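You operate a simulated robot arm through the tools that you are given. There is no shell and no other tool. Be economical: measure what you need, move in short steps, check, and stop when the job is done.

You are at the controls of a simulated two-armed robot. One attempt, no reset.

JOB
Take the green banded crank housing and leave it on top of the blue lidded tin. Pick up the upright red banded tube with one hand, pass it to the other hand and put it on the clear end of the side bench. Put the silver boss on the mill end of the tube bench away on the top of the small parts bench. Take the head tube with the largest size on its label from the jig parts table top and put it on the black cup. Stack the tin marked "guides" from the front jig shelf on top of the tin marked "stops". Fetch the teal goggles and set it in the yellow tray. The order is free. Set down upright: green banded crank housing, upright red banded tube.

Only the result counts: the job must be done as asked and must still hold three seconds after the hand-in. Knocking over, shifting, dropping, spilling or breaking anything else fails it.

ROBOT AND FRAMES
Two 7-joint arms with two-finger grippers on one trunk, on a base that drives. Base frame: it is fixed to the floor where the robot stands at the start and does not move with it; the origin is under the middle of the robot, x ahead of it, y to its left, z up; the surface under the hand at the start is at about z = 0.82. Readings come in m, rad, newtons and seconds.
The left shoulder is at the start at [0.06, 0.123, 0.97], the right one opposite. With the tool pointing down near the work surface each hand reaches from about 0.34 to 0.8 m from the robot's upright axis, wherever it stands, measured 20 degrees to its own side. Places, roughly: black cup (6x6x3 cm) [-5.6, 6.3, 0.9]; black tin, green tin, white tin [-2.5, 3.75, 0.5]; blue lidded tin [0.5, 0.25, 0.75]; clear end of the side bench (40x23 cm) [-3.14, -0.56, 0.82]; green banded crank housing (4x4x7 cm) [0.7, 0, 0.9]; head tube [-3.25, 2.5, 0.75]; silver boss (3x3x3 cm) [-3.3, 0.5, 0.9]; teal goggles (5x6x15 cm) [-0.9, 5, 1.4]; top of the small parts bench [0.5, -0.4, 0.8]; upright red banded tube (4x4x11 cm) [-4.6, -0.2, 1]; yellow tray (22x15x5 cm) [-2.6, 4, 0.5]. Payload 1.47 kg a hand.
The tool frame of a hand sits at the grasp point between the pads (the TCP): z along the fingers, y along the line on which they close. The tips reach 0.016 m beyond it. Largest opening 0.087 m; the body of the gripper starts 0.055 m behind the TCP.
Orientation is that of the tool frame in the base frame, as [roll, pitch, yaw] about the fixed x, y, z axes, in that order (R = Rz(yaw) Ry(pitch) Rx(roll)). With the fingers straight down and closing along the base's y, the tool's x points along the base's -x, its y along +y and its z along -z.

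CONTROLS
- The arms move only by the tool step_arm. It takes "left_deltas", "right_deltas" or both (then of equal length, played together; a hand with none holds still); each is a list of rows, each a list of 7 numbers: the shift along the tool's x, y, z in m, then the turn, a rotation vector about the tool's x, y, z in rad, then the closure, from 0 (fully open) to 1 (shut). In form: [[dx, dy, dz, ax, ay, az, fingers], ...]. A call has 1 to 8 rows; each row shifts and turns the commanded pose from where the row before left it, along the tool's axes as they then stand. Each row takes 0.2 s and may step no farther than 0.05 m and 0.15 rad from the row before; otherwise, or with a gripper value out of range, the whole call is refused. A pose out of reach is approached as far as the arm can. The call stops where the force on the tool passes 40 N (or 10 N more than at its start, if that is more) or the arm is blocked; 0.2 s more then pass. Each finger travels about 0.153 m/s and halts on what it meets, pressing with about 28 N; the grip force reading is that of the motor and also rises with nothing between the fingers. The clock runs only during rows and for 0.2 s after the last one: add rows that do not move to give the fingers time. It gives the time, the measured TCP pose, the force on the tool (base axes), the opening and the grip force at its end, in the units of the frame above (readings bear some noise), with the torque about the TCP (base axes, N m) and any sound that the robot's microphone picked up.
- Cameras (640 x 400 px; columns grow to the right, rows downward): "scene" is now at [0.0936, 0.0168, 1.5291]; the picture's right is [0.26, -0.96, 0.00], its down [-0.67, -0.18, -0.72] and it looks along [0.70, 0.19, -0.69] (base axes); focal length 284 px, centre (320, 200). "left" rides on the left gripper at [0.073, -0.012, -0.09] in its tool frame; the picture's right is [0.16, 0.99, 0.00], its down [-0.72, 0.12, -0.68] and it looks along [-0.67, 0.11, 0.73] (tool axes); focal length 247 px, centre (320, 200). "right" rides on the right gripper at [0.073, 0.012, -0.09] in its tool frame; the picture's right is [-0.16, 0.99, 0.00], its down [-0.72, -0.12, -0.68] and it looks along [-0.67, -0.11, 0.73] (tool axes); focal length 247 px, centre (320, 200). There is no depth. A picture from a camera that has moved, and an enlarged one, comes with that camera's place and axes in the base frame and with its lens. The place of the scene camera against the robot may be out by one fixed shift of up to 0.012 m in any direction.
- snapshot(camera): a new picture of that camera. It takes no simulated time.
- slide_trunk(by): slides the trunk up (or, below 0, down) by that many m; the arms and the scene camera ride with it, the base frame stays. It gives what a move gives, with no picture.
- roll_base(legs): drives the robot by 1 to 6 legs, each [ahead, left, turn to the left] in m, m and rad, along the robot's own axes; the way and the turn of a leg run together, so that a leg with both is an arc; at most 1.5 m and 3.142 rad a leg. The arms and the cameras ride along, it lands a little off, and it stops where it bumps. It gives what a move gives.
- pan_tilt(pan, tilt): turns the head with the scene camera to pan (to the left, within 2.094 rad either way) and tilt (down, from -0.506 to 1.204), counted from straight ahead of the robot. It gives what a move gives.
- close_up(camera, box): a new picture of the part [left, top, right, bottom] of that camera's present view, enlarged. It takes no simulated time.
- finish_job(): hands the job in; it is judged then, once.

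Go step by step. Nothing tells you exact positions but the pictures and the camera data: compare them with the known pose of the tool, close in by small moves and look again before you grip or let go. The budget is 196 turns and 172 pictures, counting those below and the enlarged ones. Unless the task says otherwise, let go and move clear before handing in.

The tools are called after "Emit:" by a JSON object that holds its "method" and its "body". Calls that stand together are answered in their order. step_arm: Moves the arms, as the interface text tells. Its arguments: {"type":"object","properties":{"left_deltas":{"type":"array","items":{"type":"array","items":{"type":"number"}}},"right_deltas":{"type":"array","items":{"type":"array","items":{"type":"number"}}}},"required":[]} The other tools are called the same way: slide_trunk (by) slides the trunk up or down; roll_base (legs) drives the base; pan_tilt (pan, tilt) turns the head that bears the scene camera; snapshot (camera) takes a picture; close_up (camera, box) takes an enlarged picture of a part of a camera's view; finish_job () hands the job in.

At the start:

```text
time_s: 0.0
left_tcp_pos: [0.4901, 0.4536, 1.0736]
left_ee_rot: [3.142, -0.002, -3.141]
left_wrist_force: [-0.7, -0.6, -1.0]
left_moment: [0.0, -0.05, -0.01]
left_gripper_width: 0.0871
left_gripper_force: 0.1
right_tcp_pos: [0.3933, -0.0224, 1.1076]
right_ee_rot: [-3.14, 0.0, -3.141]
right_wrist_force: [0.0, 0.4, 0.2]
right_moment: [0.01, 0.03, -0.03]
right_gripper_width: 0.0872
right_gripper_force: 0.0
trunk travel left (down, up): [-0.125, 0.105]
robot x, y, heading: [-0.0001, -0.001, -0.002]
head pan, tilt: [0.267, 0.764]
```

scene: 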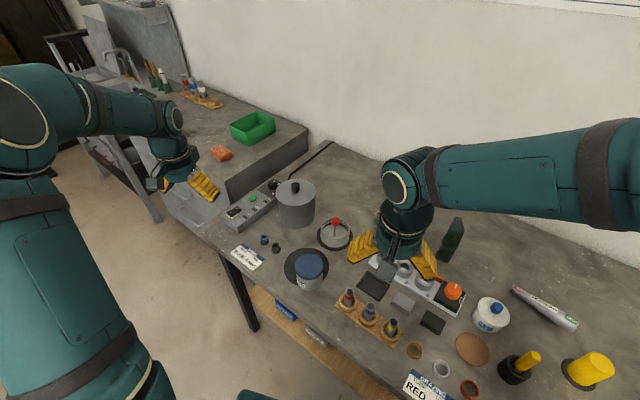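
right: 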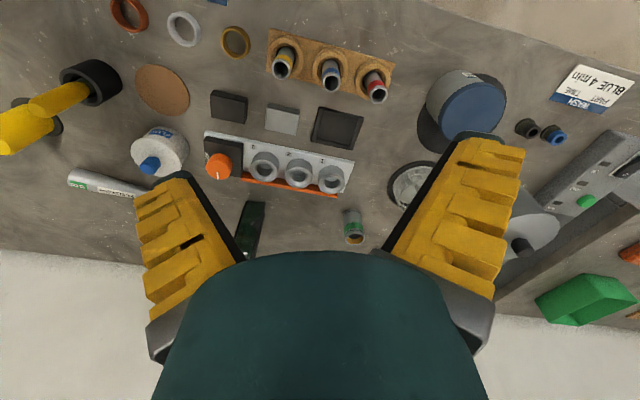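
left: 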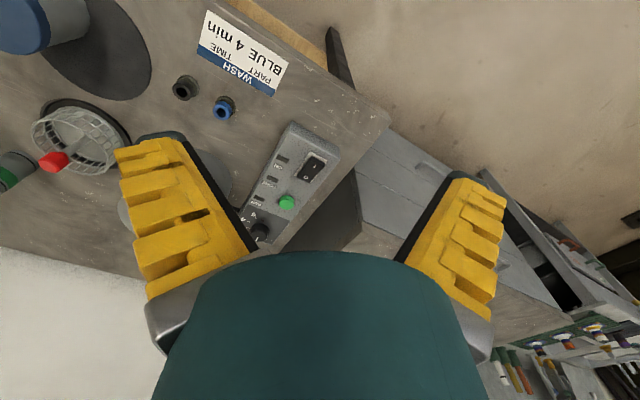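

I see the small parts bench ahead, with a green-banded cylinder near [0.71, 0, 0.86] and a blue-lidded tin near [0.45, 0.14]. I'll enlarge both views before moving.

Emit:
{"method": "close_up", "body": {"camera": "scene", "box": [220, 160, 380, 300]}}

Emit:
{"method": "close_up", "body": {"camera": "right", "box": [200, 60, 520, 260]}}

Emit:
{"method": "close_up", "body": {"camera": "scene", "box": [330, 240, 620, 400]}}

```text
2.86 times, centred on (300, 230) of scene
camera zoom: at [0.0936, 0.0168, 1.5291], right [0.26, -0.96, 0.0], down [-0.67, -0.18, -0.72], along [0.7, 0.19, -0.69], focal length 810 px, centre (377, 114)
```

zoom: 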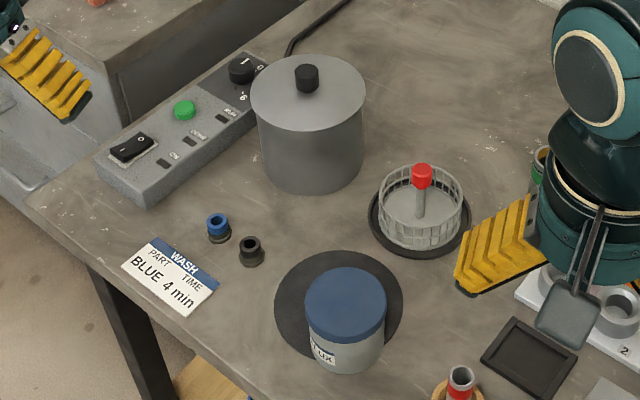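

```text
2.00 times, centred on (360, 160) of right
camera zoom: at [0.3191, -0.0102, 1.1968], right [0.16, 0.99, 0.0], down [0.72, -0.12, 0.68], along [0.67, -0.11, -0.73], focal length 494 px, centre (240, 280)
```

zoom: 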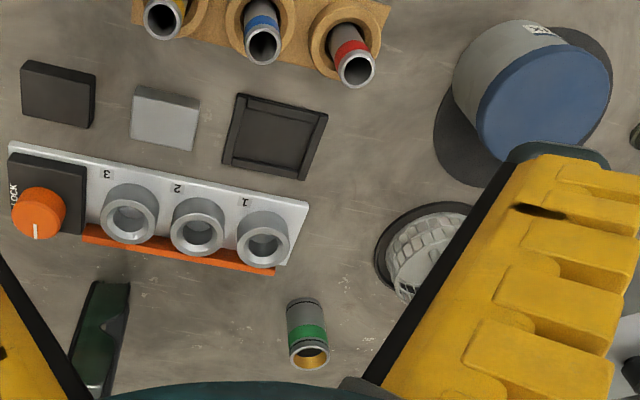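

```text
2.21 times, centred on (475, 320) of scene
camera zoom: at [0.0936, 0.0168, 1.5291], right [0.26, -0.96, 0.0], down [-0.67, -0.18, -0.72], along [0.7, 0.19, -0.69], focal length 626 px, centre (-22, -65)
```

zoom: 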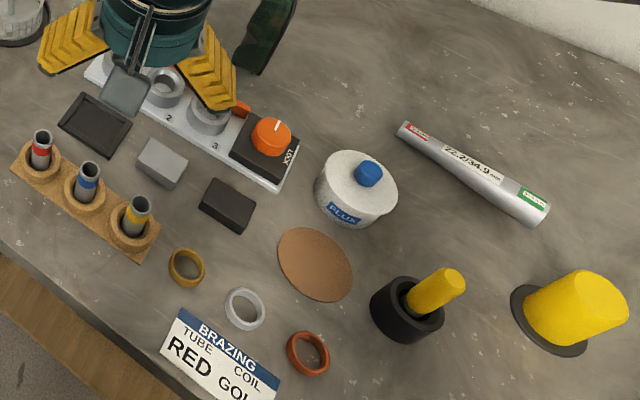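

The flat blue lid is at about [0.465, 0.144, 0.92], and the housing at about [0.71, -0.006], standing on 0.82. I'll move the right hand above the housing.

Emit:
{"method": "step_arm", "body": {"right_deltas": [[-0.045, 0.003, 0.01, 0, 0, 0, 0], [-0.045, 0.003, 0.015, 0, 0, 0, 0], [-0.045, 0.003, 0.015, 0, 0, 0, 0], [-0.045, 0.003, 0.015, 0, 0, 0, 0], [-0.045, 0.003, 0.015, 0, 0, 0, 0], [-0.045, 0.001, 0.015, 0, 0, 0, 0], [-0.03, 0, 0.015, 0, 0, 0, 0], [0, 0, 0, 0, 0, 0, 0]]}}

Emit:
{"method": "snapshot", "body": {"camera": "right"}}

Emit:
{"method": "snapshot", "body": {"camera": "scene"}}

```text
time_s: 1.8
left_tcp_pos: [0.4892, 0.4544, 1.0751]
left_ee_rot: [-3.141, 0.0, 3.141]
left_wrist_force: [-0.2, 0.0, 1.1]
left_moment: [0.02, -0.03, 0.0]
left_gripper_width: 0.0867
left_gripper_force: 0.1
right_tcp_pos: [0.6926, -0.0067, 1.0079]
right_ee_rot: [3.141, -0.001, 3.141]
right_wrist_force: [-0.1, 0.2, 1.3]
right_moment: [0.01, -0.02, 0.01]
right_gripper_width: 0.0868
right_gripper_force: 0.0
trunk travel left (down, up): [-0.125, 0.105]
robot x, y, heading: [-0.0005, -0.0022, 0.003]
head pan, tilt: [0.267, 0.764]
```

```text
165 pictures are left
camera right: at [0.6188, 0.0052, 1.0974], right [0.16, 0.99, 0.0], down [0.72, -0.12, 0.68], along [0.67, -0.11, -0.73], focal length 247 px, centre (320, 200)
```

right: 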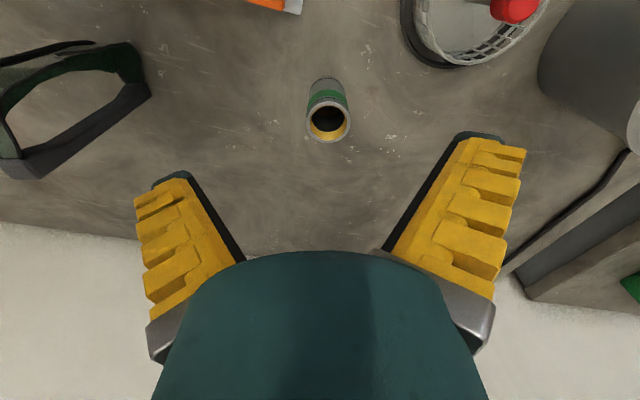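

```text
164 pictures are left
camera scene: at [0.093, 0.0167, 1.5291], right [0.26, -0.96, 0.0], down [-0.67, -0.18, -0.72], along [0.7, 0.19, -0.69], focal length 284 px, centre (320, 200)
```

scene: 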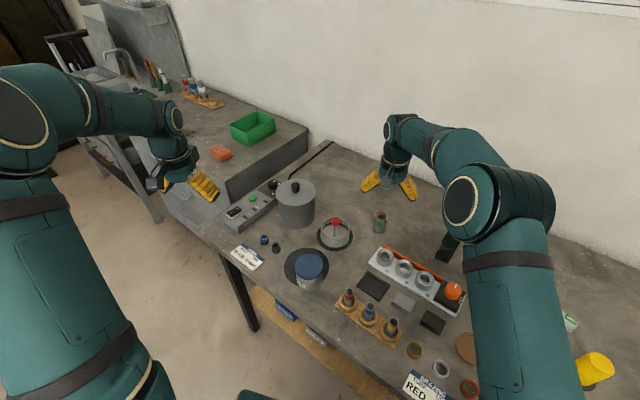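

The housing sits at [0.716, -0.004]. I'll descend in line and grip it.

Emit:
{"method": "step_arm", "body": {"right_deltas": [[-0.0235, 0.003, 0.0, 0, 0, 0, 0], [0, 0, 0.04, 0, 0, 0, 0], [0, 0, 0.04, 0, 0, 0, 0], [0, 0, 0.04, 0, 0, 0, 0], [0, 0, 0.028, 0, 0, 0, 0], [0, 0, 0, 0, 0, 0, 0]]}}

Emit:
{"method": "snapshot", "body": {"camera": "right"}}

```text
time_s: 3.2
left_tcp_pos: [0.4905, 0.4531, 1.0746]
left_ee_rot: [-3.14, 0.0, -3.141]
left_wrist_force: [0.0, -0.1, -0.6]
left_moment: [-0.02, -0.02, -0.02]
left_gripper_width: 0.0869
left_gripper_force: 0.1
right_tcp_pos: [0.7168, -0.0023, 0.859]
right_ee_rot: [-3.141, 0.0, 3.14]
right_wrist_force: [-0.9, 0.2, 0.1]
right_moment: [-0.01, 0.02, -0.02]
right_gripper_width: 0.087
right_gripper_force: 0.2
trunk travel left (down, up): [-0.125, 0.105]
robot x, y, heading: [0.002, -0.0007, -0.002]
head pan, tilt: [0.267, 0.764]
```

```text
163 pictures are left
camera right: at [0.6425, 0.0092, 0.9487], right [0.16, 0.99, 0.0], down [0.72, -0.12, 0.68], along [0.67, -0.11, -0.73], focal length 247 px, centre (320, 200)
```

right: 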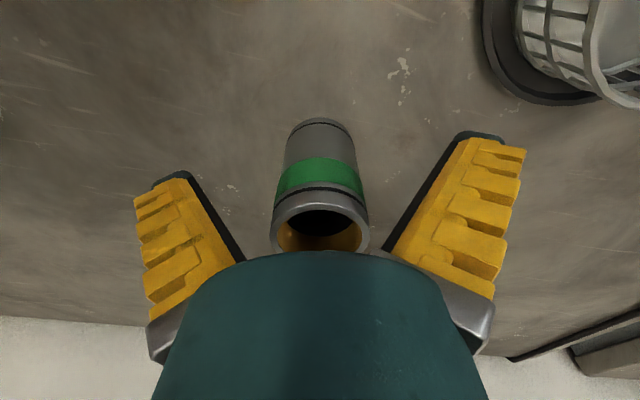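

Well centred between the pads; close and lift.

Emit:
{"method": "step_arm", "body": {"right_deltas": [[0, 0, 0, 0, 0, 0, 0.5], [0, 0, 0, 0, 0, 0, 1], [0, 0, 0, 0, 0, 0, 1], [0, 0, -0.02, 0, 0, 0, 1], [0, 0, -0.04, 0, 0, 0, 1], [0, 0, -0.05, 0, 0, 0, 1], [0, 0, -0.05, 0, 0, 0, 1]]}}

Emit:
{"method": "snapshot", "body": {"camera": "right"}}

```text
time_s: 4.8
left_tcp_pos: [0.4901, 0.4534, 1.0738]
left_ee_rot: [3.141, 0.0, 3.14]
left_wrist_force: [-0.4, -0.1, -0.3]
left_moment: [0.0, -0.02, 0.02]
left_gripper_width: 0.0868
left_gripper_force: 0.0
right_tcp_pos: [0.7159, -0.0032, 1.0184]
right_ee_rot: [-3.141, -0.001, -3.141]
right_wrist_force: [0.5, -0.8, -1.9]
right_moment: [0.0, 0.0, -0.01]
right_gripper_width: 0.0307
right_gripper_force: 28.3
trunk travel left (down, up): [-0.125, 0.105]
robot x, y, heading: [-0.0001, 0.0043, -0.009]
head pan, tilt: [0.267, 0.764]
```

```text
162 pictures are left
camera right: at [0.642, 0.0089, 1.1079], right [0.16, 0.99, 0.0], down [0.72, -0.12, 0.68], along [0.67, -0.11, -0.73], focal length 247 px, centre (320, 200)
```

right: 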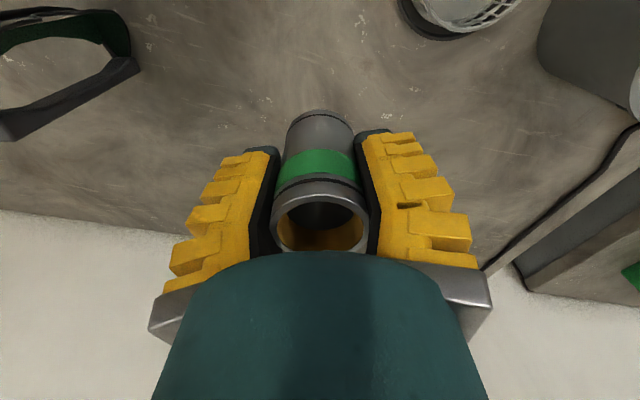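

Held firmly. Now carry it over the blue lid and look.

Emit:
{"method": "step_arm", "body": {"right_deltas": [[0.036, 0.021, -0.02, 0, 0, 0, 1], [0.036, 0.021, -0.01, 0, 0, 0, 1], [0.036, 0.021, 0, 0, 0, 0, 1], [0.036, 0.021, 0, 0, 0, 0, 1], [0.036, 0.021, 0, 0, 0, 0, 1], [0.036, 0.021, 0, 0, 0, 0, 1], [0.035, 0.021, 0, 0, 0, 0, 1], [0, 0, 0, 0, 0, 0, 1]]}}

Emit:
{"method": "snapshot", "body": {"camera": "right"}}

Emit:
{"method": "snapshot", "body": {"camera": "scene"}}

```text
time_s: 6.6
left_tcp_pos: [0.4905, 0.4538, 1.0726]
left_ee_rot: [3.141, 0.001, 3.141]
left_wrist_force: [-0.4, -0.1, 0.5]
left_moment: [0.04, -0.01, -0.03]
left_gripper_width: 0.0869
left_gripper_force: 0.1
right_tcp_pos: [0.4662, 0.1432, 1.0491]
right_ee_rot: [-3.14, 0.002, -3.141]
right_wrist_force: [0.0, -0.3, -1.4]
right_moment: [-0.01, 0.02, 0.01]
right_gripper_width: 0.0308
right_gripper_force: 28.0
trunk travel left (down, up): [-0.125, 0.105]
robot x, y, heading: [-0.0017, -0.0013, -0.006]
head pan, tilt: [0.267, 0.764]
```

```text
161 pictures are left
camera right: at [0.3922, 0.1553, 1.1381], right [0.16, 0.99, 0.0], down [0.72, -0.12, 0.68], along [0.67, -0.11, -0.73], focal length 247 px, centre (320, 200)
```

right: 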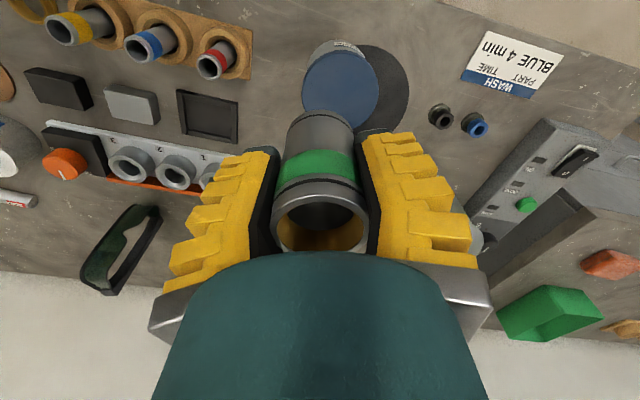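

```text
160 pictures are left
camera scene: at [0.0943, 0.0164, 1.529], right [0.26, -0.96, 0.0], down [-0.67, -0.18, -0.72], along [0.7, 0.19, -0.69], focal length 284 px, centre (320, 200)
```

scene: 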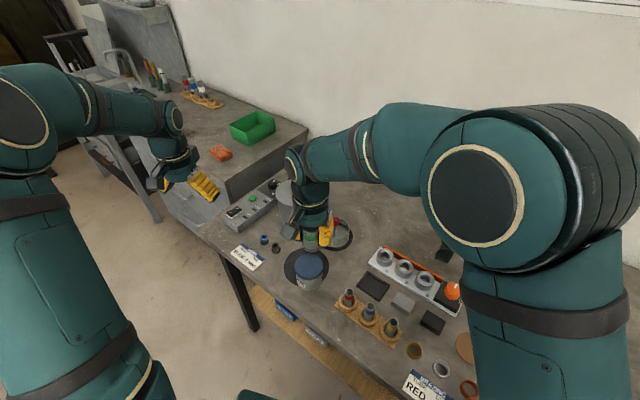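

Triangulating the lid again gives about [0.480, 0.161, 0.889]. I'll shift over it and lower partway, then check.

Emit:
{"method": "step_arm", "body": {"right_deltas": [[-0.014, 0.018, 0.02, 0, 0, 0, 1], [0, 0, 0.04, 0, 0, 0, 1], [0, 0, 0.02, 0, 0, 0, 1], [0, 0, 0, 0, 0, 0, 1]]}}

Emit:
{"method": "snapshot", "body": {"camera": "right"}}

Emit:
{"method": "close_up", "body": {"camera": "scene", "box": [240, 180, 400, 300]}}

Emit:
{"method": "snapshot", "body": {"camera": "left"}}

```text
time_s: 7.6
left_tcp_pos: [0.4907, 0.4539, 1.0736]
left_ee_rot: [-3.141, 0.001, -3.141]
left_wrist_force: [0.6, -0.1, 0.2]
left_moment: [0.0, -0.01, -0.03]
left_gripper_width: 0.087
left_gripper_force: 0.1
right_tcp_pos: [0.4793, 0.1616, 0.969]
right_ee_rot: [3.141, 0.0, 3.14]
right_wrist_force: [0.0, 0.3, -1.5]
right_moment: [-0.02, 0.0, -0.03]
right_gripper_width: 0.0306
right_gripper_force: 27.8
trunk travel left (down, up): [-0.125, 0.105]
robot x, y, heading: [0.0004, 0.0017, -0.001]
head pan, tilt: [0.267, 0.764]
```

```text
159 pictures are left
camera right: at [0.4052, 0.1732, 1.0588], right [0.16, 0.99, 0.0], down [0.72, -0.12, 0.68], along [0.67, -0.11, -0.73], focal length 247 px, centre (320, 200)
```

right: 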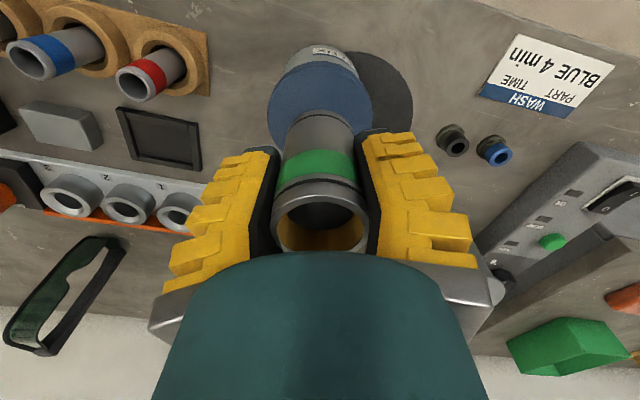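

```text
3.33 times, centred on (320, 240) of scene
camera zoom: at [0.0934, 0.0166, 1.5291], right [0.26, -0.96, 0.0], down [-0.67, -0.18, -0.72], along [0.7, 0.19, -0.69], focal length 945 px, centre (320, 67)
```

zoom: 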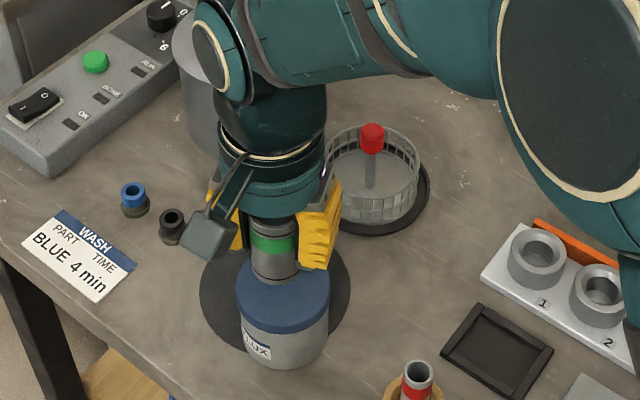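

```text
157 pictures are left
camera left: at [0.4177, 0.4418, 1.1635], right [-0.16, 0.99, 0.0], down [0.72, 0.12, 0.68], along [0.67, 0.11, -0.73], focal length 247 px, centre (320, 200)
```

left: 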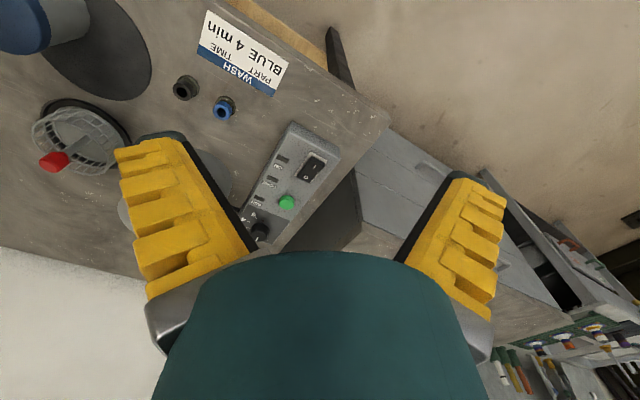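

Alignment looks close; I'll lower a little further and check the contact gap.

Emit:
{"method": "step_arm", "body": {"right_deltas": [[0, -0.002, 0.012, 0, 0, 0, 1], [-0.003, 0, 0.01, 0, 0, 0, 1], [0, 0, 0, 0, 0, 0, 1]]}}

Emit:
{"method": "snapshot", "body": {"camera": "right"}}

Emit:
{"method": "close_up", "body": {"camera": "scene", "box": [260, 220, 360, 295]}}

```text
time_s: 8.4
left_tcp_pos: [0.4906, 0.4537, 1.0748]
left_ee_rot: [-3.141, 0.001, 3.141]
left_wrist_force: [0.0, 0.8, 0.6]
left_moment: [0.02, 0.01, 0.01]
left_gripper_width: 0.0869
left_gripper_force: 0.1
right_tcp_pos: [0.4822, 0.16, 0.9478]
right_ee_rot: [-3.141, 0.001, 3.14]
right_wrist_force: [0.8, -0.1, -1.7]
right_moment: [-0.03, 0.0, 0.0]
right_gripper_width: 0.0305
right_gripper_force: 27.8
trunk travel left (down, up): [-0.125, 0.105]
robot x, y, heading: [0.0015, 0.0002, 0.004]
head pan, tilt: [0.267, 0.764]
```

```text
156 pictures are left
camera right: at [0.4082, 0.1714, 1.0368], right [0.16, 0.99, 0.0], down [0.72, -0.12, 0.68], along [0.67, -0.11, -0.73], focal length 247 px, centre (320, 200)
```

right: 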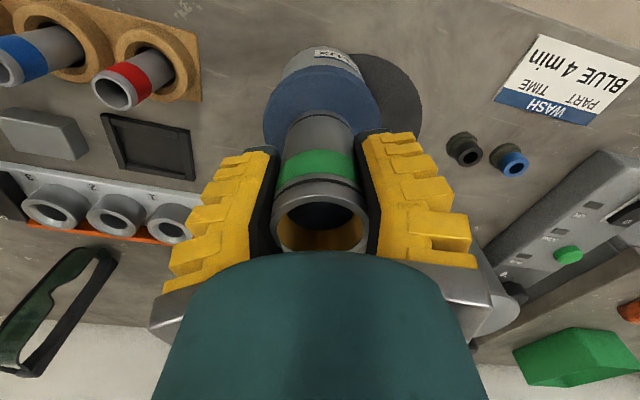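

```text
5.33 times, centred on (310, 258) of scene
camera zoom: at [0.0936, 0.0167, 1.5291], right [0.26, -0.96, 0.0], down [-0.67, -0.18, -0.72], along [0.7, 0.19, -0.69], focal length 1512 px, centre (373, -107)
```

zoom: 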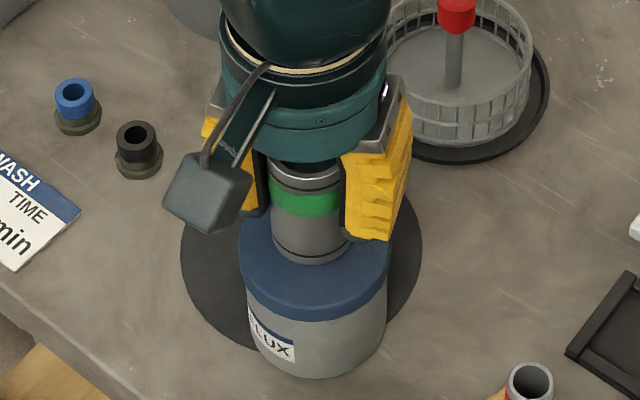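

Centred well. Lower slowly to contact.

Emit:
{"method": "step_arm", "body": {"right_deltas": [[0, 0, 0.008, 0, 0, 0, 1], [0, 0, 0.004, 0, 0, 0, 1], [0, 0, 0.003, 0, 0, 0, 1], [0, 0, 0, 0, 0, 0, 1]]}}

Emit:
{"method": "close_up", "body": {"camera": "scene", "box": [260, 220, 360, 295]}}

```text
time_s: 9.4
left_tcp_pos: [0.4906, 0.4536, 1.0738]
left_ee_rot: [3.141, 0.001, 3.14]
left_wrist_force: [-1.2, -0.6, 0.4]
left_moment: [-0.03, 0.01, -0.02]
left_gripper_width: 0.0869
left_gripper_force: 0.1
right_tcp_pos: [0.4824, 0.1604, 0.9331]
right_ee_rot: [3.139, 0.002, -3.141]
right_wrist_force: [0.2, -1.5, 8.2]
right_moment: [-0.07, -0.16, -0.03]
right_gripper_width: 0.0308
right_gripper_force: 27.6
trunk travel left (down, up): [-0.125, 0.105]
robot x, y, heading: [0.0019, -0.0015, -0.0]
head pan, tilt: [0.267, 0.764]
```

```text
5.33 times, centred on (310, 258) of scene
camera zoom: at [0.093, 0.0164, 1.5292], right [0.26, -0.96, 0.0], down [-0.67, -0.18, -0.72], along [0.7, 0.19, -0.69], focal length 1512 px, centre (373, -107)
```

zoom: 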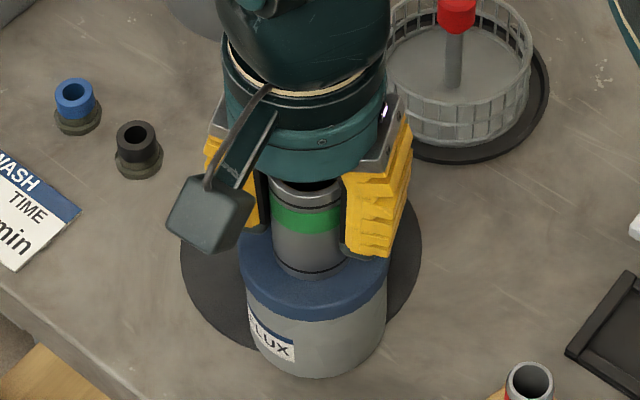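

Contact is made (8 N). Release and rise.

Emit:
{"method": "step_arm", "body": {"right_deltas": [[0, 0, -0.001, 0, 0, 0, 1], [0, 0, 0, 0, 0, 0, 0.5], [0, 0, 0, 0, 0, 0, 0.1], [0, 0, 0, 0, 0, 0, 0], [0, 0, -0.03, 0, 0, 0, 0], [0, 0, -0.05, 0, 0, 0, 0], [0, 0, -0.05, 0, 0, 0, 0], [0, -0.02, -0.03, 0, 0, 0, 0]]}}

Emit:
{"method": "snapshot", "body": {"camera": "right"}}

Emit:
{"method": "close_up", "body": {"camera": "scene", "box": [260, 220, 360, 295]}}

```text
time_s: 11.2
left_tcp_pos: [0.4904, 0.4524, 1.0742]
left_ee_rot: [3.141, 0.0, -3.141]
left_wrist_force: [0.4, 0.1, 0.4]
left_moment: [0.04, -0.01, 0.0]
left_gripper_width: 0.0871
left_gripper_force: 0.1
right_tcp_pos: [0.4821, 0.1384, 1.0926]
right_ee_rot: [3.141, 0.001, 3.141]
right_wrist_force: [-0.2, -0.1, 0.2]
right_moment: [0.04, 0.0, 0.06]
right_gripper_width: 0.0871
right_gripper_force: 0.1
trunk travel left (down, up): [-0.125, 0.105]
robot x, y, heading: [-0.0028, 0.0021, -0.001]
head pan, tilt: [0.267, 0.764]
```

```text
153 pictures are left
camera right: at [0.409, 0.1502, 1.1833], right [0.16, 0.99, 0.0], down [0.72, -0.12, 0.68], along [0.67, -0.11, -0.73], focal length 247 px, centre (320, 200)
```

right: 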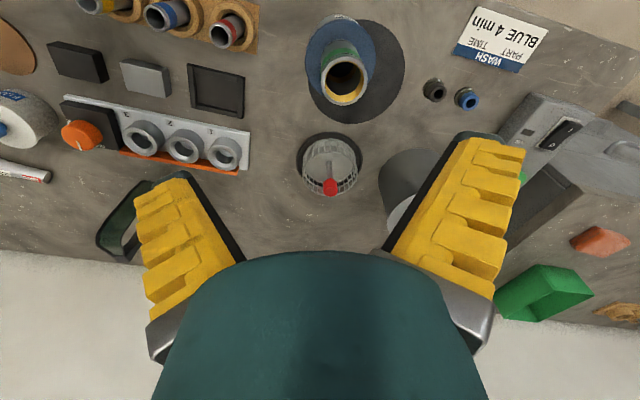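

```text
5.33 times, centred on (310, 258) of scene
camera zoom: at [0.0933, 0.0156, 1.5291], right [0.26, -0.96, 0.0], down [-0.67, -0.18, -0.72], along [0.7, 0.19, -0.69], focal length 1512 px, centre (373, -107)
```

zoom: 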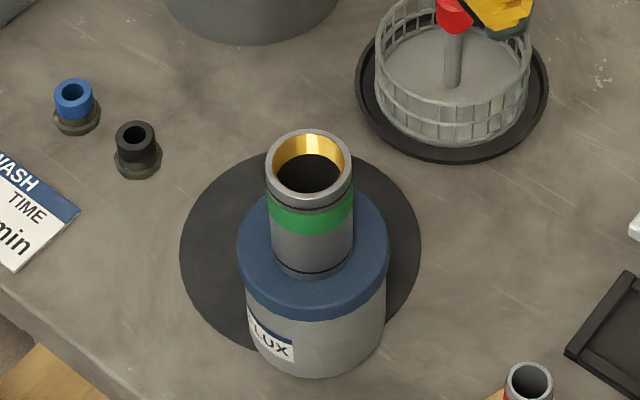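

The housing stands upright on the lid. Now I'll tuck the arms for driving and look around the room.

Emit:
{"method": "step_arm", "body": {"right_deltas": [[0.02, -0.045, -0.005, 0, 0, 0, 0], [0.02, -0.045, -0.005, 0, 0, 0, 0], [0.02, -0.045, -0.005, 0, 0, 0, 0], [0.02, -0.045, -0.005, 0, 0, 0, 0], [0.01, -0.045, -0.005, 0, 0, 0, 0], [0, -0.045, 0, 0, 0, 0, 0]], "left_deltas": [[0.02, -0.04, -0.005, 0, 0, 0, 0], [0.02, -0.04, -0.005, 0, 0, 0, 0], [0.02, -0.04, -0.005, 0, 0, 0, 0], [0.02, -0.04, -0.005, 0, 0, 0, 0], [0.02, -0.04, -0.005, 0, 0, 0, 0], [0, -0.03, 0, 0, 0, 0, 0]]}}

Emit:
{"method": "pan_tilt", "body": {"pan": 0.3, "tilt": 0.25}}

Emit:
{"method": "snapshot", "body": {"camera": "scene"}}

Emit:
{"method": "pan_tilt", "body": {"pan": 1.2, "tilt": 0.3}}

Emit:
{"method": "snapshot", "body": {"camera": "scene"}}

Emit:
{"method": "pan_tilt", "body": {"pan": 2.094, "tilt": 0.3}}

Emit:
{"method": "snapshot", "body": {"camera": "scene"}}

Emit:
{"method": "pan_tilt", "body": {"pan": -2.094, "tilt": 0.3}}

Emit:
{"method": "snapshot", "body": {"camera": "scene"}}

Emit:
{"method": "pan_tilt", "body": {"pan": -1.0, "tilt": 0.3}}

Emit:
{"method": "snapshot", "body": {"camera": "scene"}}

```text
time_s: 12.6
left_tcp_pos: [0.3905, 0.2226, 1.0981]
left_ee_rot: [3.141, 0.0, -3.141]
left_wrist_force: [0.0, 0.0, -0.2]
left_moment: [0.02, 0.0, -0.01]
left_gripper_width: 0.0868
left_gripper_force: 0.0
right_tcp_pos: [0.3937, -0.1312, 1.1188]
right_ee_rot: [3.138, 0.0, 3.141]
right_wrist_force: [-0.4, -0.5, 0.5]
right_moment: [0.03, 0.0, 0.01]
right_gripper_width: 0.087
right_gripper_force: 0.1
trunk travel left (down, up): [-0.125, 0.105]
robot x, y, heading: [-0.0034, 0.0016, 0.004]
head pan, tilt: [0.267, 0.764]
```

```text
time_s: 13.5
left_tcp_pos: [0.3907, 0.2236, 1.0983]
left_ee_rot: [3.14, -0.001, -3.141]
left_wrist_force: [0.1, 0.4, 0.0]
left_moment: [-0.05, -0.02, -0.01]
left_gripper_width: 0.0871
left_gripper_force: 0.1
right_tcp_pos: [0.3923, -0.1295, 1.1185]
right_ee_rot: [-3.141, 0.0, -3.141]
right_wrist_force: [1.0, 0.6, -0.7]
right_moment: [-0.01, 0.02, 0.0]
right_gripper_width: 0.087
right_gripper_force: 0.1
trunk travel left (down, up): [-0.125, 0.105]
robot x, y, heading: [-0.0014, 0.0006, 0.001]
head pan, tilt: [0.3, 0.25]
```

```text
151 pictures are left
camera scene: at [0.1035, 0.0227, 1.5752], right [0.3, -0.96, 0.0], down [-0.24, -0.07, -0.97], along [0.93, 0.29, -0.25], focal length 284 px, centre (320, 200)
```

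scene: 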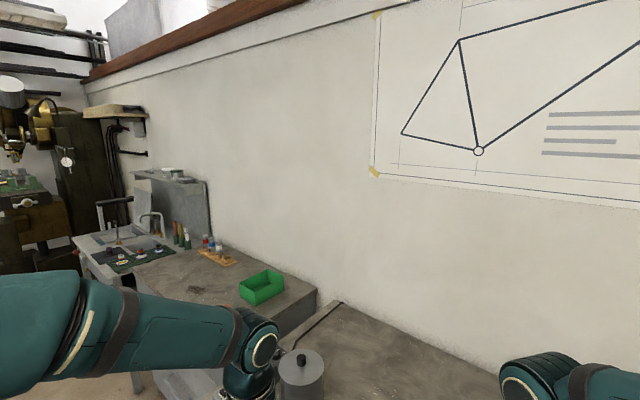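

```text
time_s: 14.7
left_tcp_pos: [0.3907, 0.2251, 1.099]
left_ee_rot: [-3.142, -0.001, 3.141]
left_wrist_force: [0.0, -0.9, 0.0]
left_moment: [0.0, 0.01, 0.0]
left_gripper_width: 0.0871
left_gripper_force: 0.1
right_tcp_pos: [0.3922, -0.129, 1.1196]
right_ee_rot: [-3.141, 0.0, 3.14]
right_wrist_force: [0.6, 0.0, 0.3]
right_moment: [0.03, -0.01, -0.01]
right_gripper_width: 0.0867
right_gripper_force: 0.1
trunk travel left (down, up): [-0.125, 0.105]
robot x, y, heading: [0.0011, 0.0023, 0.003]
head pan, tilt: [1.201, 0.3]
```

```text
150 pictures are left
camera scene: at [0.0481, 0.082, 1.5706], right [0.93, -0.36, 0.0], down [-0.11, -0.28, -0.96], along [0.35, 0.89, -0.3], focal length 284 px, centre (320, 200)
```

scene: 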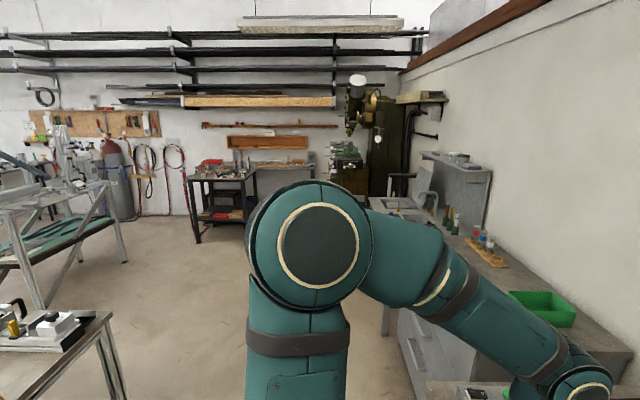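

```text
time_s: 15.9
left_tcp_pos: [0.3904, 0.2249, 1.099]
left_ee_rot: [3.141, 0.001, 3.141]
left_wrist_force: [-0.7, -0.4, 0.2]
left_moment: [-0.02, -0.01, -0.03]
left_gripper_width: 0.0871
left_gripper_force: 0.1
right_tcp_pos: [0.3926, -0.1294, 1.1188]
right_ee_rot: [3.141, 0.0, 3.141]
right_wrist_force: [0.1, -0.4, -0.1]
right_moment: [0.01, 0.02, 0.01]
right_gripper_width: 0.087
right_gripper_force: 0.1
trunk travel left (down, up): [-0.125, 0.105]
robot x, y, heading: [-0.0025, -0.0002, -0.003]
head pan, tilt: [2.094, 0.3]
```

```text
149 pictures are left
camera scene: at [-0.0323, 0.0759, 1.5706], right [0.87, 0.5, 0.0], down [0.15, -0.26, -0.96], along [-0.48, 0.83, -0.3], focal length 284 px, centre (320, 200)
```

scene: 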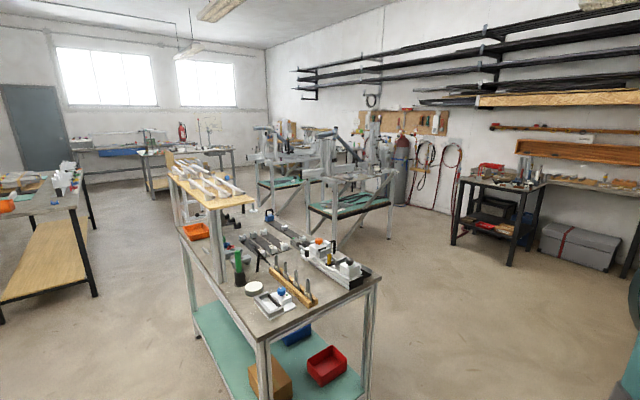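

```text
time_s: 19.3
left_tcp_pos: [0.3899, 0.2233, 1.0969]
left_ee_rot: [-3.141, 0.0, -3.139]
left_wrist_force: [0.9, -1.0, -0.3]
left_moment: [-0.02, 0.0, 0.03]
left_gripper_width: 0.0869
left_gripper_force: 0.0
right_tcp_pos: [0.393, -0.1287, 1.1184]
right_ee_rot: [3.141, -0.001, 3.14]
right_wrist_force: [-0.2, -0.5, 0.0]
right_moment: [0.02, 0.02, -0.01]
right_gripper_width: 0.0869
right_gripper_force: 0.0
trunk travel left (down, up): [-0.125, 0.105]
robot x, y, heading: [0.0003, 0.0023, 0.001]
head pan, tilt: [-2.094, 0.3]
```

```text
148 pictures are left
camera scene: at [-0.0324, -0.0859, 1.5706], right [-0.87, 0.5, 0.0], down [0.15, 0.26, -0.96], along [-0.48, -0.83, -0.3], focal length 284 px, centre (320, 200)
```

scene: 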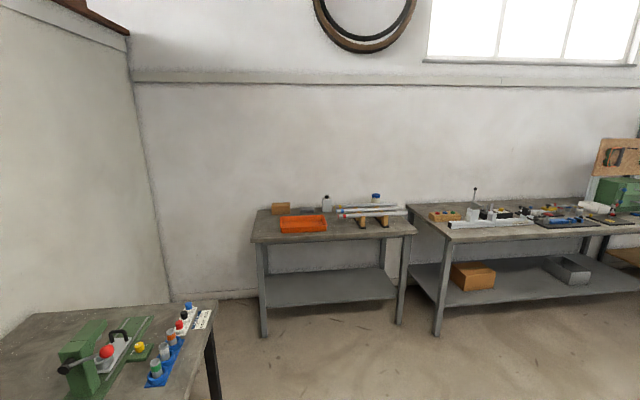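

```text
time_s: 20.7
left_tcp_pos: [0.3909, 0.2247, 1.0981]
left_ee_rot: [3.141, -0.001, 3.141]
left_wrist_force: [0.1, 0.0, -0.2]
left_moment: [0.01, 0.01, 0.0]
left_gripper_width: 0.0869
left_gripper_force: 0.1
right_tcp_pos: [0.3919, -0.1275, 1.1199]
right_ee_rot: [-3.14, 0.0, 3.141]
right_wrist_force: [0.0, -0.4, 0.1]
right_moment: [-0.01, -0.02, 0.01]
right_gripper_width: 0.087
right_gripper_force: 0.0
trunk travel left (down, up): [-0.125, 0.105]
robot x, y, heading: [0.0026, 0.0022, 0.003]
head pan, tilt: [-1.0, 0.3]
```

```text
147 pictures are left
camera scene: at [0.0647, -0.0836, 1.5706], right [-0.84, -0.54, 0.0], down [-0.16, 0.25, -0.96], along [0.52, -0.8, -0.3], focal length 284 px, centre (320, 200)
```

scene: 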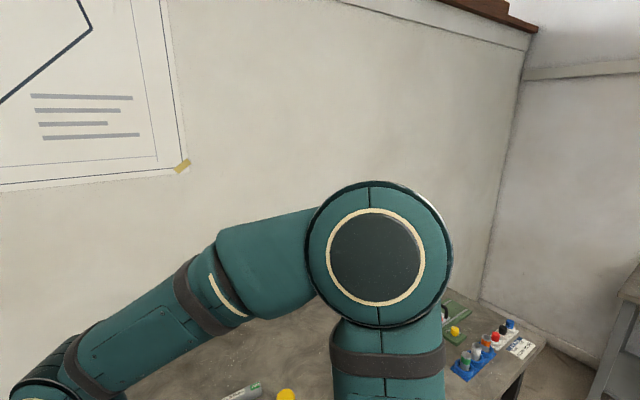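

The room is rotated, with an aisle behind me heading toward -x. I'll back off the bench and turn right to face the aisle.

Emit:
{"method": "roll_base", "body": {"legs": [[-0.42, -0.1, 0], [0, 0, -1.55], [0, 0, -1.55]]}}

Emit:
{"method": "pan_tilt", "body": {"pan": 0.0, "tilt": 0.3}}

Emit:
{"method": "snapshot", "body": {"camera": "scene"}}

Emit:
{"method": "pan_tilt", "body": {"pan": -0.9, "tilt": 0.3}}

Emit:
{"method": "snapshot", "body": {"camera": "scene"}}

```text
time_s: 30.9
left_tcp_pos: [-0.807, -0.3364, 1.0983]
left_ee_rot: [-3.141, -0.001, 0.032]
left_wrist_force: [-0.3, -0.4, 0.5]
left_moment: [0.01, 0.0, 0.02]
left_gripper_width: 0.0872
left_gripper_force: 0.1
right_tcp_pos: [-0.8189, 0.0157, 1.1191]
right_ee_rot: [-3.141, 0.0, 0.031]
right_wrist_force: [-0.6, -0.3, 0.7]
right_moment: [-0.01, 0.02, -0.02]
right_gripper_width: 0.0868
right_gripper_force: 0.1
trunk travel left (down, up): [-0.125, 0.105]
robot x, y, heading: [-0.4231, -0.1039, -3.111]
head pan, tilt: [-1.0, 0.3]
```

```text
time_s: 32.2
left_tcp_pos: [-0.8069, -0.3379, 1.0977]
left_ee_rot: [-3.141, 0.0, 0.032]
left_wrist_force: [0.1, 0.0, -0.1]
left_moment: [-0.03, -0.02, 0.01]
left_gripper_width: 0.0869
left_gripper_force: 0.0
right_tcp_pos: [-0.8199, 0.0159, 1.1177]
right_ee_rot: [3.141, 0.0, 0.032]
right_wrist_force: [0.2, 0.1, -0.7]
right_moment: [0.04, -0.03, -0.01]
right_gripper_width: 0.087
right_gripper_force: 0.0
trunk travel left (down, up): [-0.125, 0.105]
robot x, y, heading: [-0.42, -0.1005, -3.11]
head pan, tilt: [0.0, 0.3]
```

```text
146 pictures are left
camera scene: at [-0.5221, -0.1095, 1.5706], right [-0.03, 1.0, 0.0], down [0.3, 0.01, -0.96], along [-0.95, -0.03, -0.3], focal length 284 px, centre (320, 200)
```

scene: 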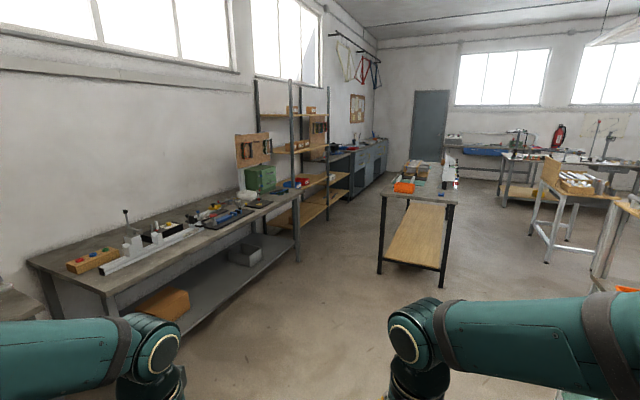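

```text
time_s: 33.4
left_tcp_pos: [-0.8064, -0.3374, 1.0987]
left_ee_rot: [3.141, 0.001, 0.032]
left_wrist_force: [0.5, 0.1, 0.1]
left_moment: [-0.02, -0.01, 0.0]
left_gripper_width: 0.0869
left_gripper_force: 0.2
right_tcp_pos: [-0.8193, 0.016, 1.1184]
right_ee_rot: [3.141, 0.001, 0.031]
right_wrist_force: [0.4, 0.5, -0.7]
right_moment: [-0.02, 0.0, 0.02]
right_gripper_width: 0.0867
right_gripper_force: 0.1
trunk travel left (down, up): [-0.125, 0.105]
robot x, y, heading: [-0.4236, -0.1025, -3.11]
head pan, tilt: [-0.901, 0.3]
```

```text
145 pictures are left
camera scene: at [-0.489, -0.0353, 1.5706], right [0.76, 0.65, 0.0], down [0.19, -0.23, -0.96], along [-0.62, 0.73, -0.3], focal length 284 px, centre (320, 200)
```

scene: 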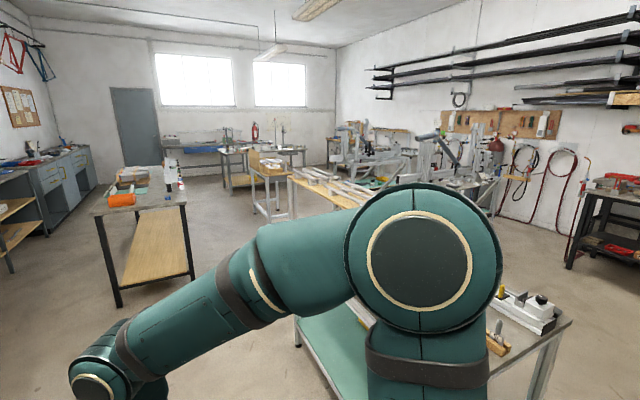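

The tube bench (orange box) starts near [-2.75, 0.6] and the side bench runs along the left. I'll drive closer and look down at both.

Emit:
{"method": "roll_base", "body": {"legs": [[1.4, -0.15, 0]]}}

Emit:
{"method": "pan_tilt", "body": {"pan": -0.3, "tilt": 0.4}}

Emit:
{"method": "snapshot", "body": {"camera": "scene"}}

Emit:
{"method": "pan_tilt", "body": {"pan": 0.5, "tilt": 0.4}}

Emit:
{"method": "snapshot", "body": {"camera": "scene"}}

```text
time_s: 40.4
left_tcp_pos: [-2.2126, -0.2284, 1.0994]
left_ee_rot: [3.141, 0.001, 0.028]
left_wrist_force: [-0.5, 0.7, 0.6]
left_moment: [0.0, -0.04, 0.0]
left_gripper_width: 0.0872
left_gripper_force: 0.0
right_tcp_pos: [-2.2234, 0.1255, 1.1185]
right_ee_rot: [3.141, -0.002, 0.028]
right_wrist_force: [-0.6, -0.3, -0.2]
right_moment: [0.01, -0.01, -0.03]
right_gripper_width: 0.087
right_gripper_force: 0.0
trunk travel left (down, up): [-0.125, 0.105]
robot x, y, heading: [-1.8291, 0.0082, -3.112]
head pan, tilt: [-0.901, 0.3]
```

```text
time_s: 41.4
left_tcp_pos: [-2.2117, -0.2275, 1.0994]
left_ee_rot: [3.141, 0.0, 0.027]
left_wrist_force: [-0.3, -0.5, -0.4]
left_moment: [0.01, 0.0, -0.02]
left_gripper_width: 0.087
left_gripper_force: 0.0
right_tcp_pos: [-2.2227, 0.1251, 1.1183]
right_ee_rot: [-3.141, 0.001, 0.028]
right_wrist_force: [0.7, 1.1, -0.9]
right_moment: [0.02, 0.02, 0.01]
right_gripper_width: 0.0867
right_gripper_force: 0.0
trunk travel left (down, up): [-0.125, 0.105]
robot x, y, heading: [-1.8333, 0.0091, -3.112]
head pan, tilt: [-0.3, 0.4]
```

```text
144 pictures are left
camera scene: at [-1.9224, 0.0266, 1.5613], right [0.27, 0.96, 0.0], down [0.37, -0.1, -0.92], along [-0.89, 0.25, -0.39], focal length 284 px, centre (320, 200)
```

scene: 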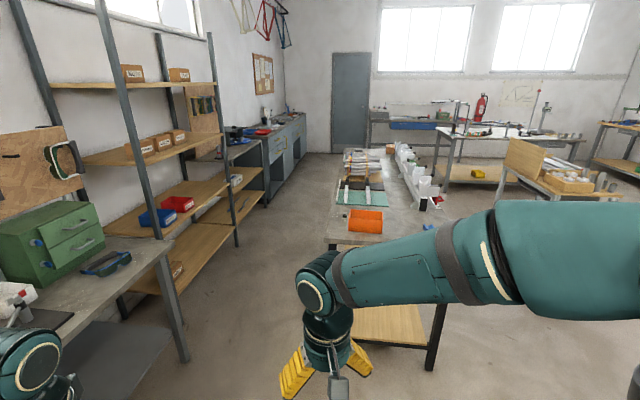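

```text
time_s: 42.5
left_tcp_pos: [-2.2112, -0.2281, 1.0992]
left_ee_rot: [-3.141, 0.001, 0.027]
left_wrist_force: [-0.8, -1.0, 0.0]
left_moment: [0.01, -0.01, 0.02]
left_gripper_width: 0.0869
left_gripper_force: 0.2
right_tcp_pos: [-2.2227, 0.1258, 1.1172]
right_ee_rot: [-3.141, 0.0, 0.028]
right_wrist_force: [0.8, 0.4, 0.0]
right_moment: [0.01, -0.01, -0.01]
right_gripper_width: 0.0868
right_gripper_force: 0.0
trunk travel left (down, up): [-0.125, 0.105]
robot x, y, heading: [-1.829, 0.0088, -3.11]
head pan, tilt: [0.499, 0.4]
```

```text
143 pictures are left
camera scene: at [-1.9133, -0.0449, 1.5613], right [-0.5, 0.86, 0.0], down [0.34, 0.2, -0.92], along [-0.8, -0.46, -0.39], focal length 284 px, centre (320, 200)
```

scene: 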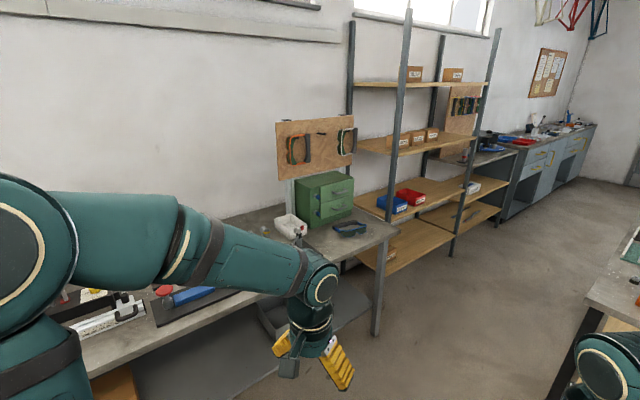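

The side bench's end with the green toolbox is ahead-left. I'll zoom in on the shelves and bench behind for the red-banded tube, and on the tube bench.

Emit:
{"method": "close_up", "body": {"camera": "scene", "box": [340, 60, 560, 200]}}

Emit:
{"method": "close_up", "body": {"camera": "scene", "box": [260, 160, 420, 280]}}

Emit:
{"method": "pan_tilt", "body": {"pan": -0.3, "tilt": 0.4}}

Emit:
{"method": "close_up", "body": {"camera": "scene", "box": [310, 130, 470, 250]}}

```text
2.86 times, centred on (450, 130) of scene
camera zoom: at [-1.9133, -0.0449, 1.5613], right [-0.5, 0.86, 0.0], down [0.34, 0.2, -0.92], along [-0.8, -0.46, -0.39], focal length 810 px, centre (-51, 400)
```

zoom: 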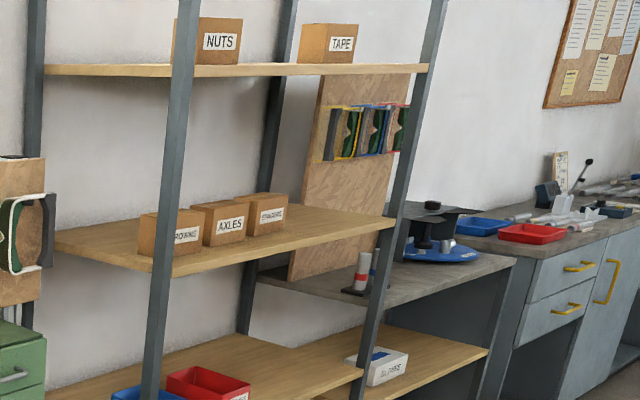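

```text
3.33 times, centred on (340, 220) of scene
camera zoom: at [-1.9133, -0.0449, 1.5613], right [-0.5, 0.86, 0.0], down [0.34, 0.2, -0.92], along [-0.8, -0.46, -0.39], focal length 945 px, centre (253, 133)
```

zoom: 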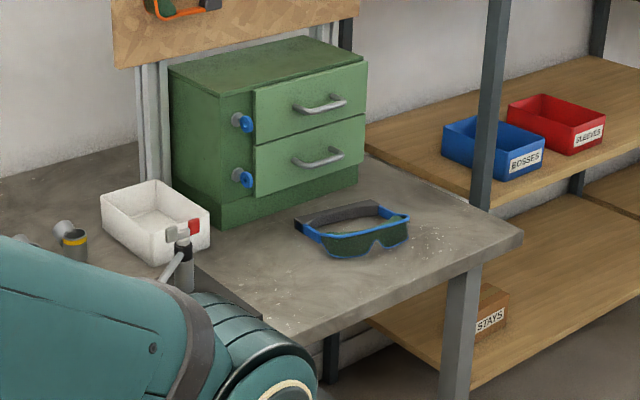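

```text
time_s: 43.6
left_tcp_pos: [-2.2124, -0.2276, 1.0995]
left_ee_rot: [-3.141, 0.001, 0.029]
left_wrist_force: [0.0, 0.3, -1.1]
left_moment: [0.02, -0.02, 0.01]
left_gripper_width: 0.0872
left_gripper_force: 0.0
right_tcp_pos: [-2.2249, 0.1254, 1.1192]
right_ee_rot: [-3.141, -0.001, 0.026]
right_wrist_force: [0.6, -0.8, 0.0]
right_moment: [-0.03, -0.01, -0.01]
right_gripper_width: 0.0871
right_gripper_force: 0.1
trunk travel left (down, up): [-0.125, 0.105]
robot x, y, heading: [-1.8275, 0.0072, -3.114]
head pan, tilt: [-0.3, 0.4]
```

```text
3.33 times, centred on (390, 190) of scene
camera zoom: at [-1.9224, 0.0265, 1.5613], right [0.27, 0.96, 0.0], down [0.37, -0.1, -0.92], along [-0.89, 0.25, -0.39], focal length 945 px, centre (87, 233)
```

zoom: 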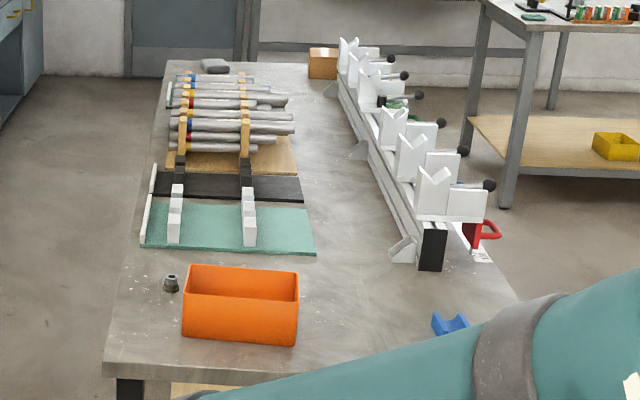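

The red-banded tube stands behind the shelf post near [-4.85, -0.17]; the boss is beside the orange box near [-3.34, 0.58]. The aisle looks about 0.7 m wide, so I'll look down at my own base to judge the clearance.

Emit:
{"method": "pan_tilt", "body": {"pan": 0.0, "tilt": 1.2}}

Emit:
{"method": "snapshot", "body": {"camera": "scene"}}

Emit:
{"method": "pan_tilt", "body": {"pan": 0.0, "tilt": 0.55}}

Emit:
{"method": "snapshot", "body": {"camera": "scene"}}

```text
time_s: 44.8
left_tcp_pos: [-2.211, -0.2285, 1.0999]
left_ee_rot: [-3.141, 0.0, 0.027]
left_wrist_force: [0.1, 0.4, 0.5]
left_moment: [0.02, -0.02, 0.0]
left_gripper_width: 0.0869
left_gripper_force: 0.1
right_tcp_pos: [-2.2241, 0.1242, 1.1183]
right_ee_rot: [-3.141, -0.001, 0.027]
right_wrist_force: [-0.5, 0.6, 0.5]
right_moment: [-0.04, 0.02, 0.02]
right_gripper_width: 0.0872
right_gripper_force: 0.0
trunk travel left (down, up): [-0.125, 0.105]
robot x, y, heading: [-1.8287, 0.0072, -3.11]
head pan, tilt: [0.0, 1.201]
```

```text
139 pictures are left
camera scene: at [-1.8891, 0.0001, 1.4986], right [-0.03, 1.0, 0.0], down [0.93, 0.03, -0.36], along [-0.36, -0.01, -0.93], focal length 284 px, centre (320, 200)
```

scene: 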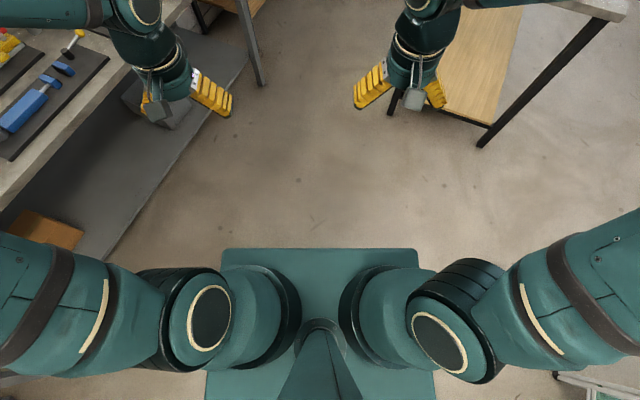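

```text
time_s: 45.8
left_tcp_pos: [-2.2124, -0.2282, 1.0983]
left_ee_rot: [3.141, -0.001, 0.026]
left_wrist_force: [0.0, 0.1, 0.5]
left_moment: [0.0, 0.0, -0.01]
left_gripper_width: 0.0869
left_gripper_force: 0.0
right_tcp_pos: [-2.2238, 0.1256, 1.1189]
right_ee_rot: [3.142, 0.002, 0.026]
right_wrist_force: [-0.7, 0.4, -0.1]
right_moment: [0.02, 0.0, -0.02]
right_gripper_width: 0.087
right_gripper_force: 0.1
trunk travel left (down, up): [-0.125, 0.105]
robot x, y, heading: [-1.8294, 0.007, -3.114]
head pan, tilt: [0.0, 0.55]
```

```text
138 pictures are left
camera scene: at [-1.9229, -0.0009, 1.5475], right [-0.03, 1.0, 0.0], down [0.52, 0.01, -0.85], along [-0.85, -0.02, -0.52], focal length 284 px, centre (320, 200)
```

scene: 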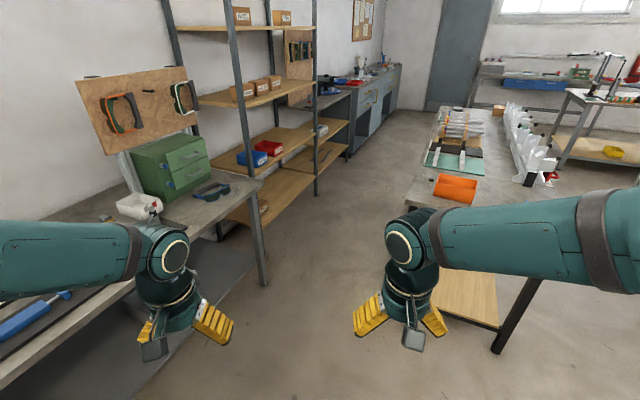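

I need the base's true size, so I'll raise the trunk 0.1 m and compare its apparent width.

Emit:
{"method": "slide_trunk", "body": {"by": 0.1}}

Emit:
{"method": "pan_tilt", "body": {"pan": 0.0, "tilt": 1.2}}

Emit:
{"method": "snapshot", "body": {"camera": "scene"}}

```text
time_s: 47.1
left_tcp_pos: [-2.212, -0.2274, 1.1996]
left_ee_rot: [-3.141, 0.001, 0.028]
left_wrist_force: [-0.3, 0.7, -0.1]
left_moment: [-0.02, -0.02, 0.01]
left_gripper_width: 0.0867
left_gripper_force: 0.0
right_tcp_pos: [-2.2223, 0.1252, 1.2191]
right_ee_rot: [3.141, -0.002, 0.027]
right_wrist_force: [0.1, 0.0, -0.5]
right_moment: [-0.01, 0.01, 0.01]
right_gripper_width: 0.0871
right_gripper_force: 0.1
trunk travel left (down, up): [-0.225, 0.005]
robot x, y, heading: [-1.8272, 0.0057, -3.117]
head pan, tilt: [0.0, 0.55]
```

```text
time_s: 48.2
left_tcp_pos: [-2.2114, -0.2279, 1.1978]
left_ee_rot: [-3.142, 0.0, 0.026]
left_wrist_force: [-0.1, 0.3, 0.6]
left_moment: [0.01, 0.0, -0.01]
left_gripper_width: 0.0871
left_gripper_force: 0.0
right_tcp_pos: [-2.2243, 0.1266, 1.2186]
right_ee_rot: [-3.14, -0.001, 0.028]
right_wrist_force: [-0.2, 0.8, -0.6]
right_moment: [-0.01, 0.01, 0.01]
right_gripper_width: 0.0869
right_gripper_force: 0.1
trunk travel left (down, up): [-0.225, 0.005]
robot x, y, heading: [-1.8285, 0.0095, -3.107]
head pan, tilt: [0.0, 1.201]
```

```text
137 pictures are left
camera scene: at [-1.8891, 0.0001, 1.5985], right [-0.03, 1.0, 0.0], down [0.93, 0.03, -0.36], along [-0.36, -0.01, -0.93], focal length 284 px, centre (320, 200)
```

scene: 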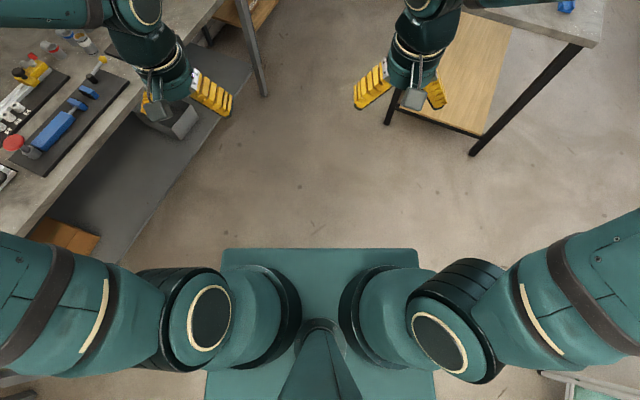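

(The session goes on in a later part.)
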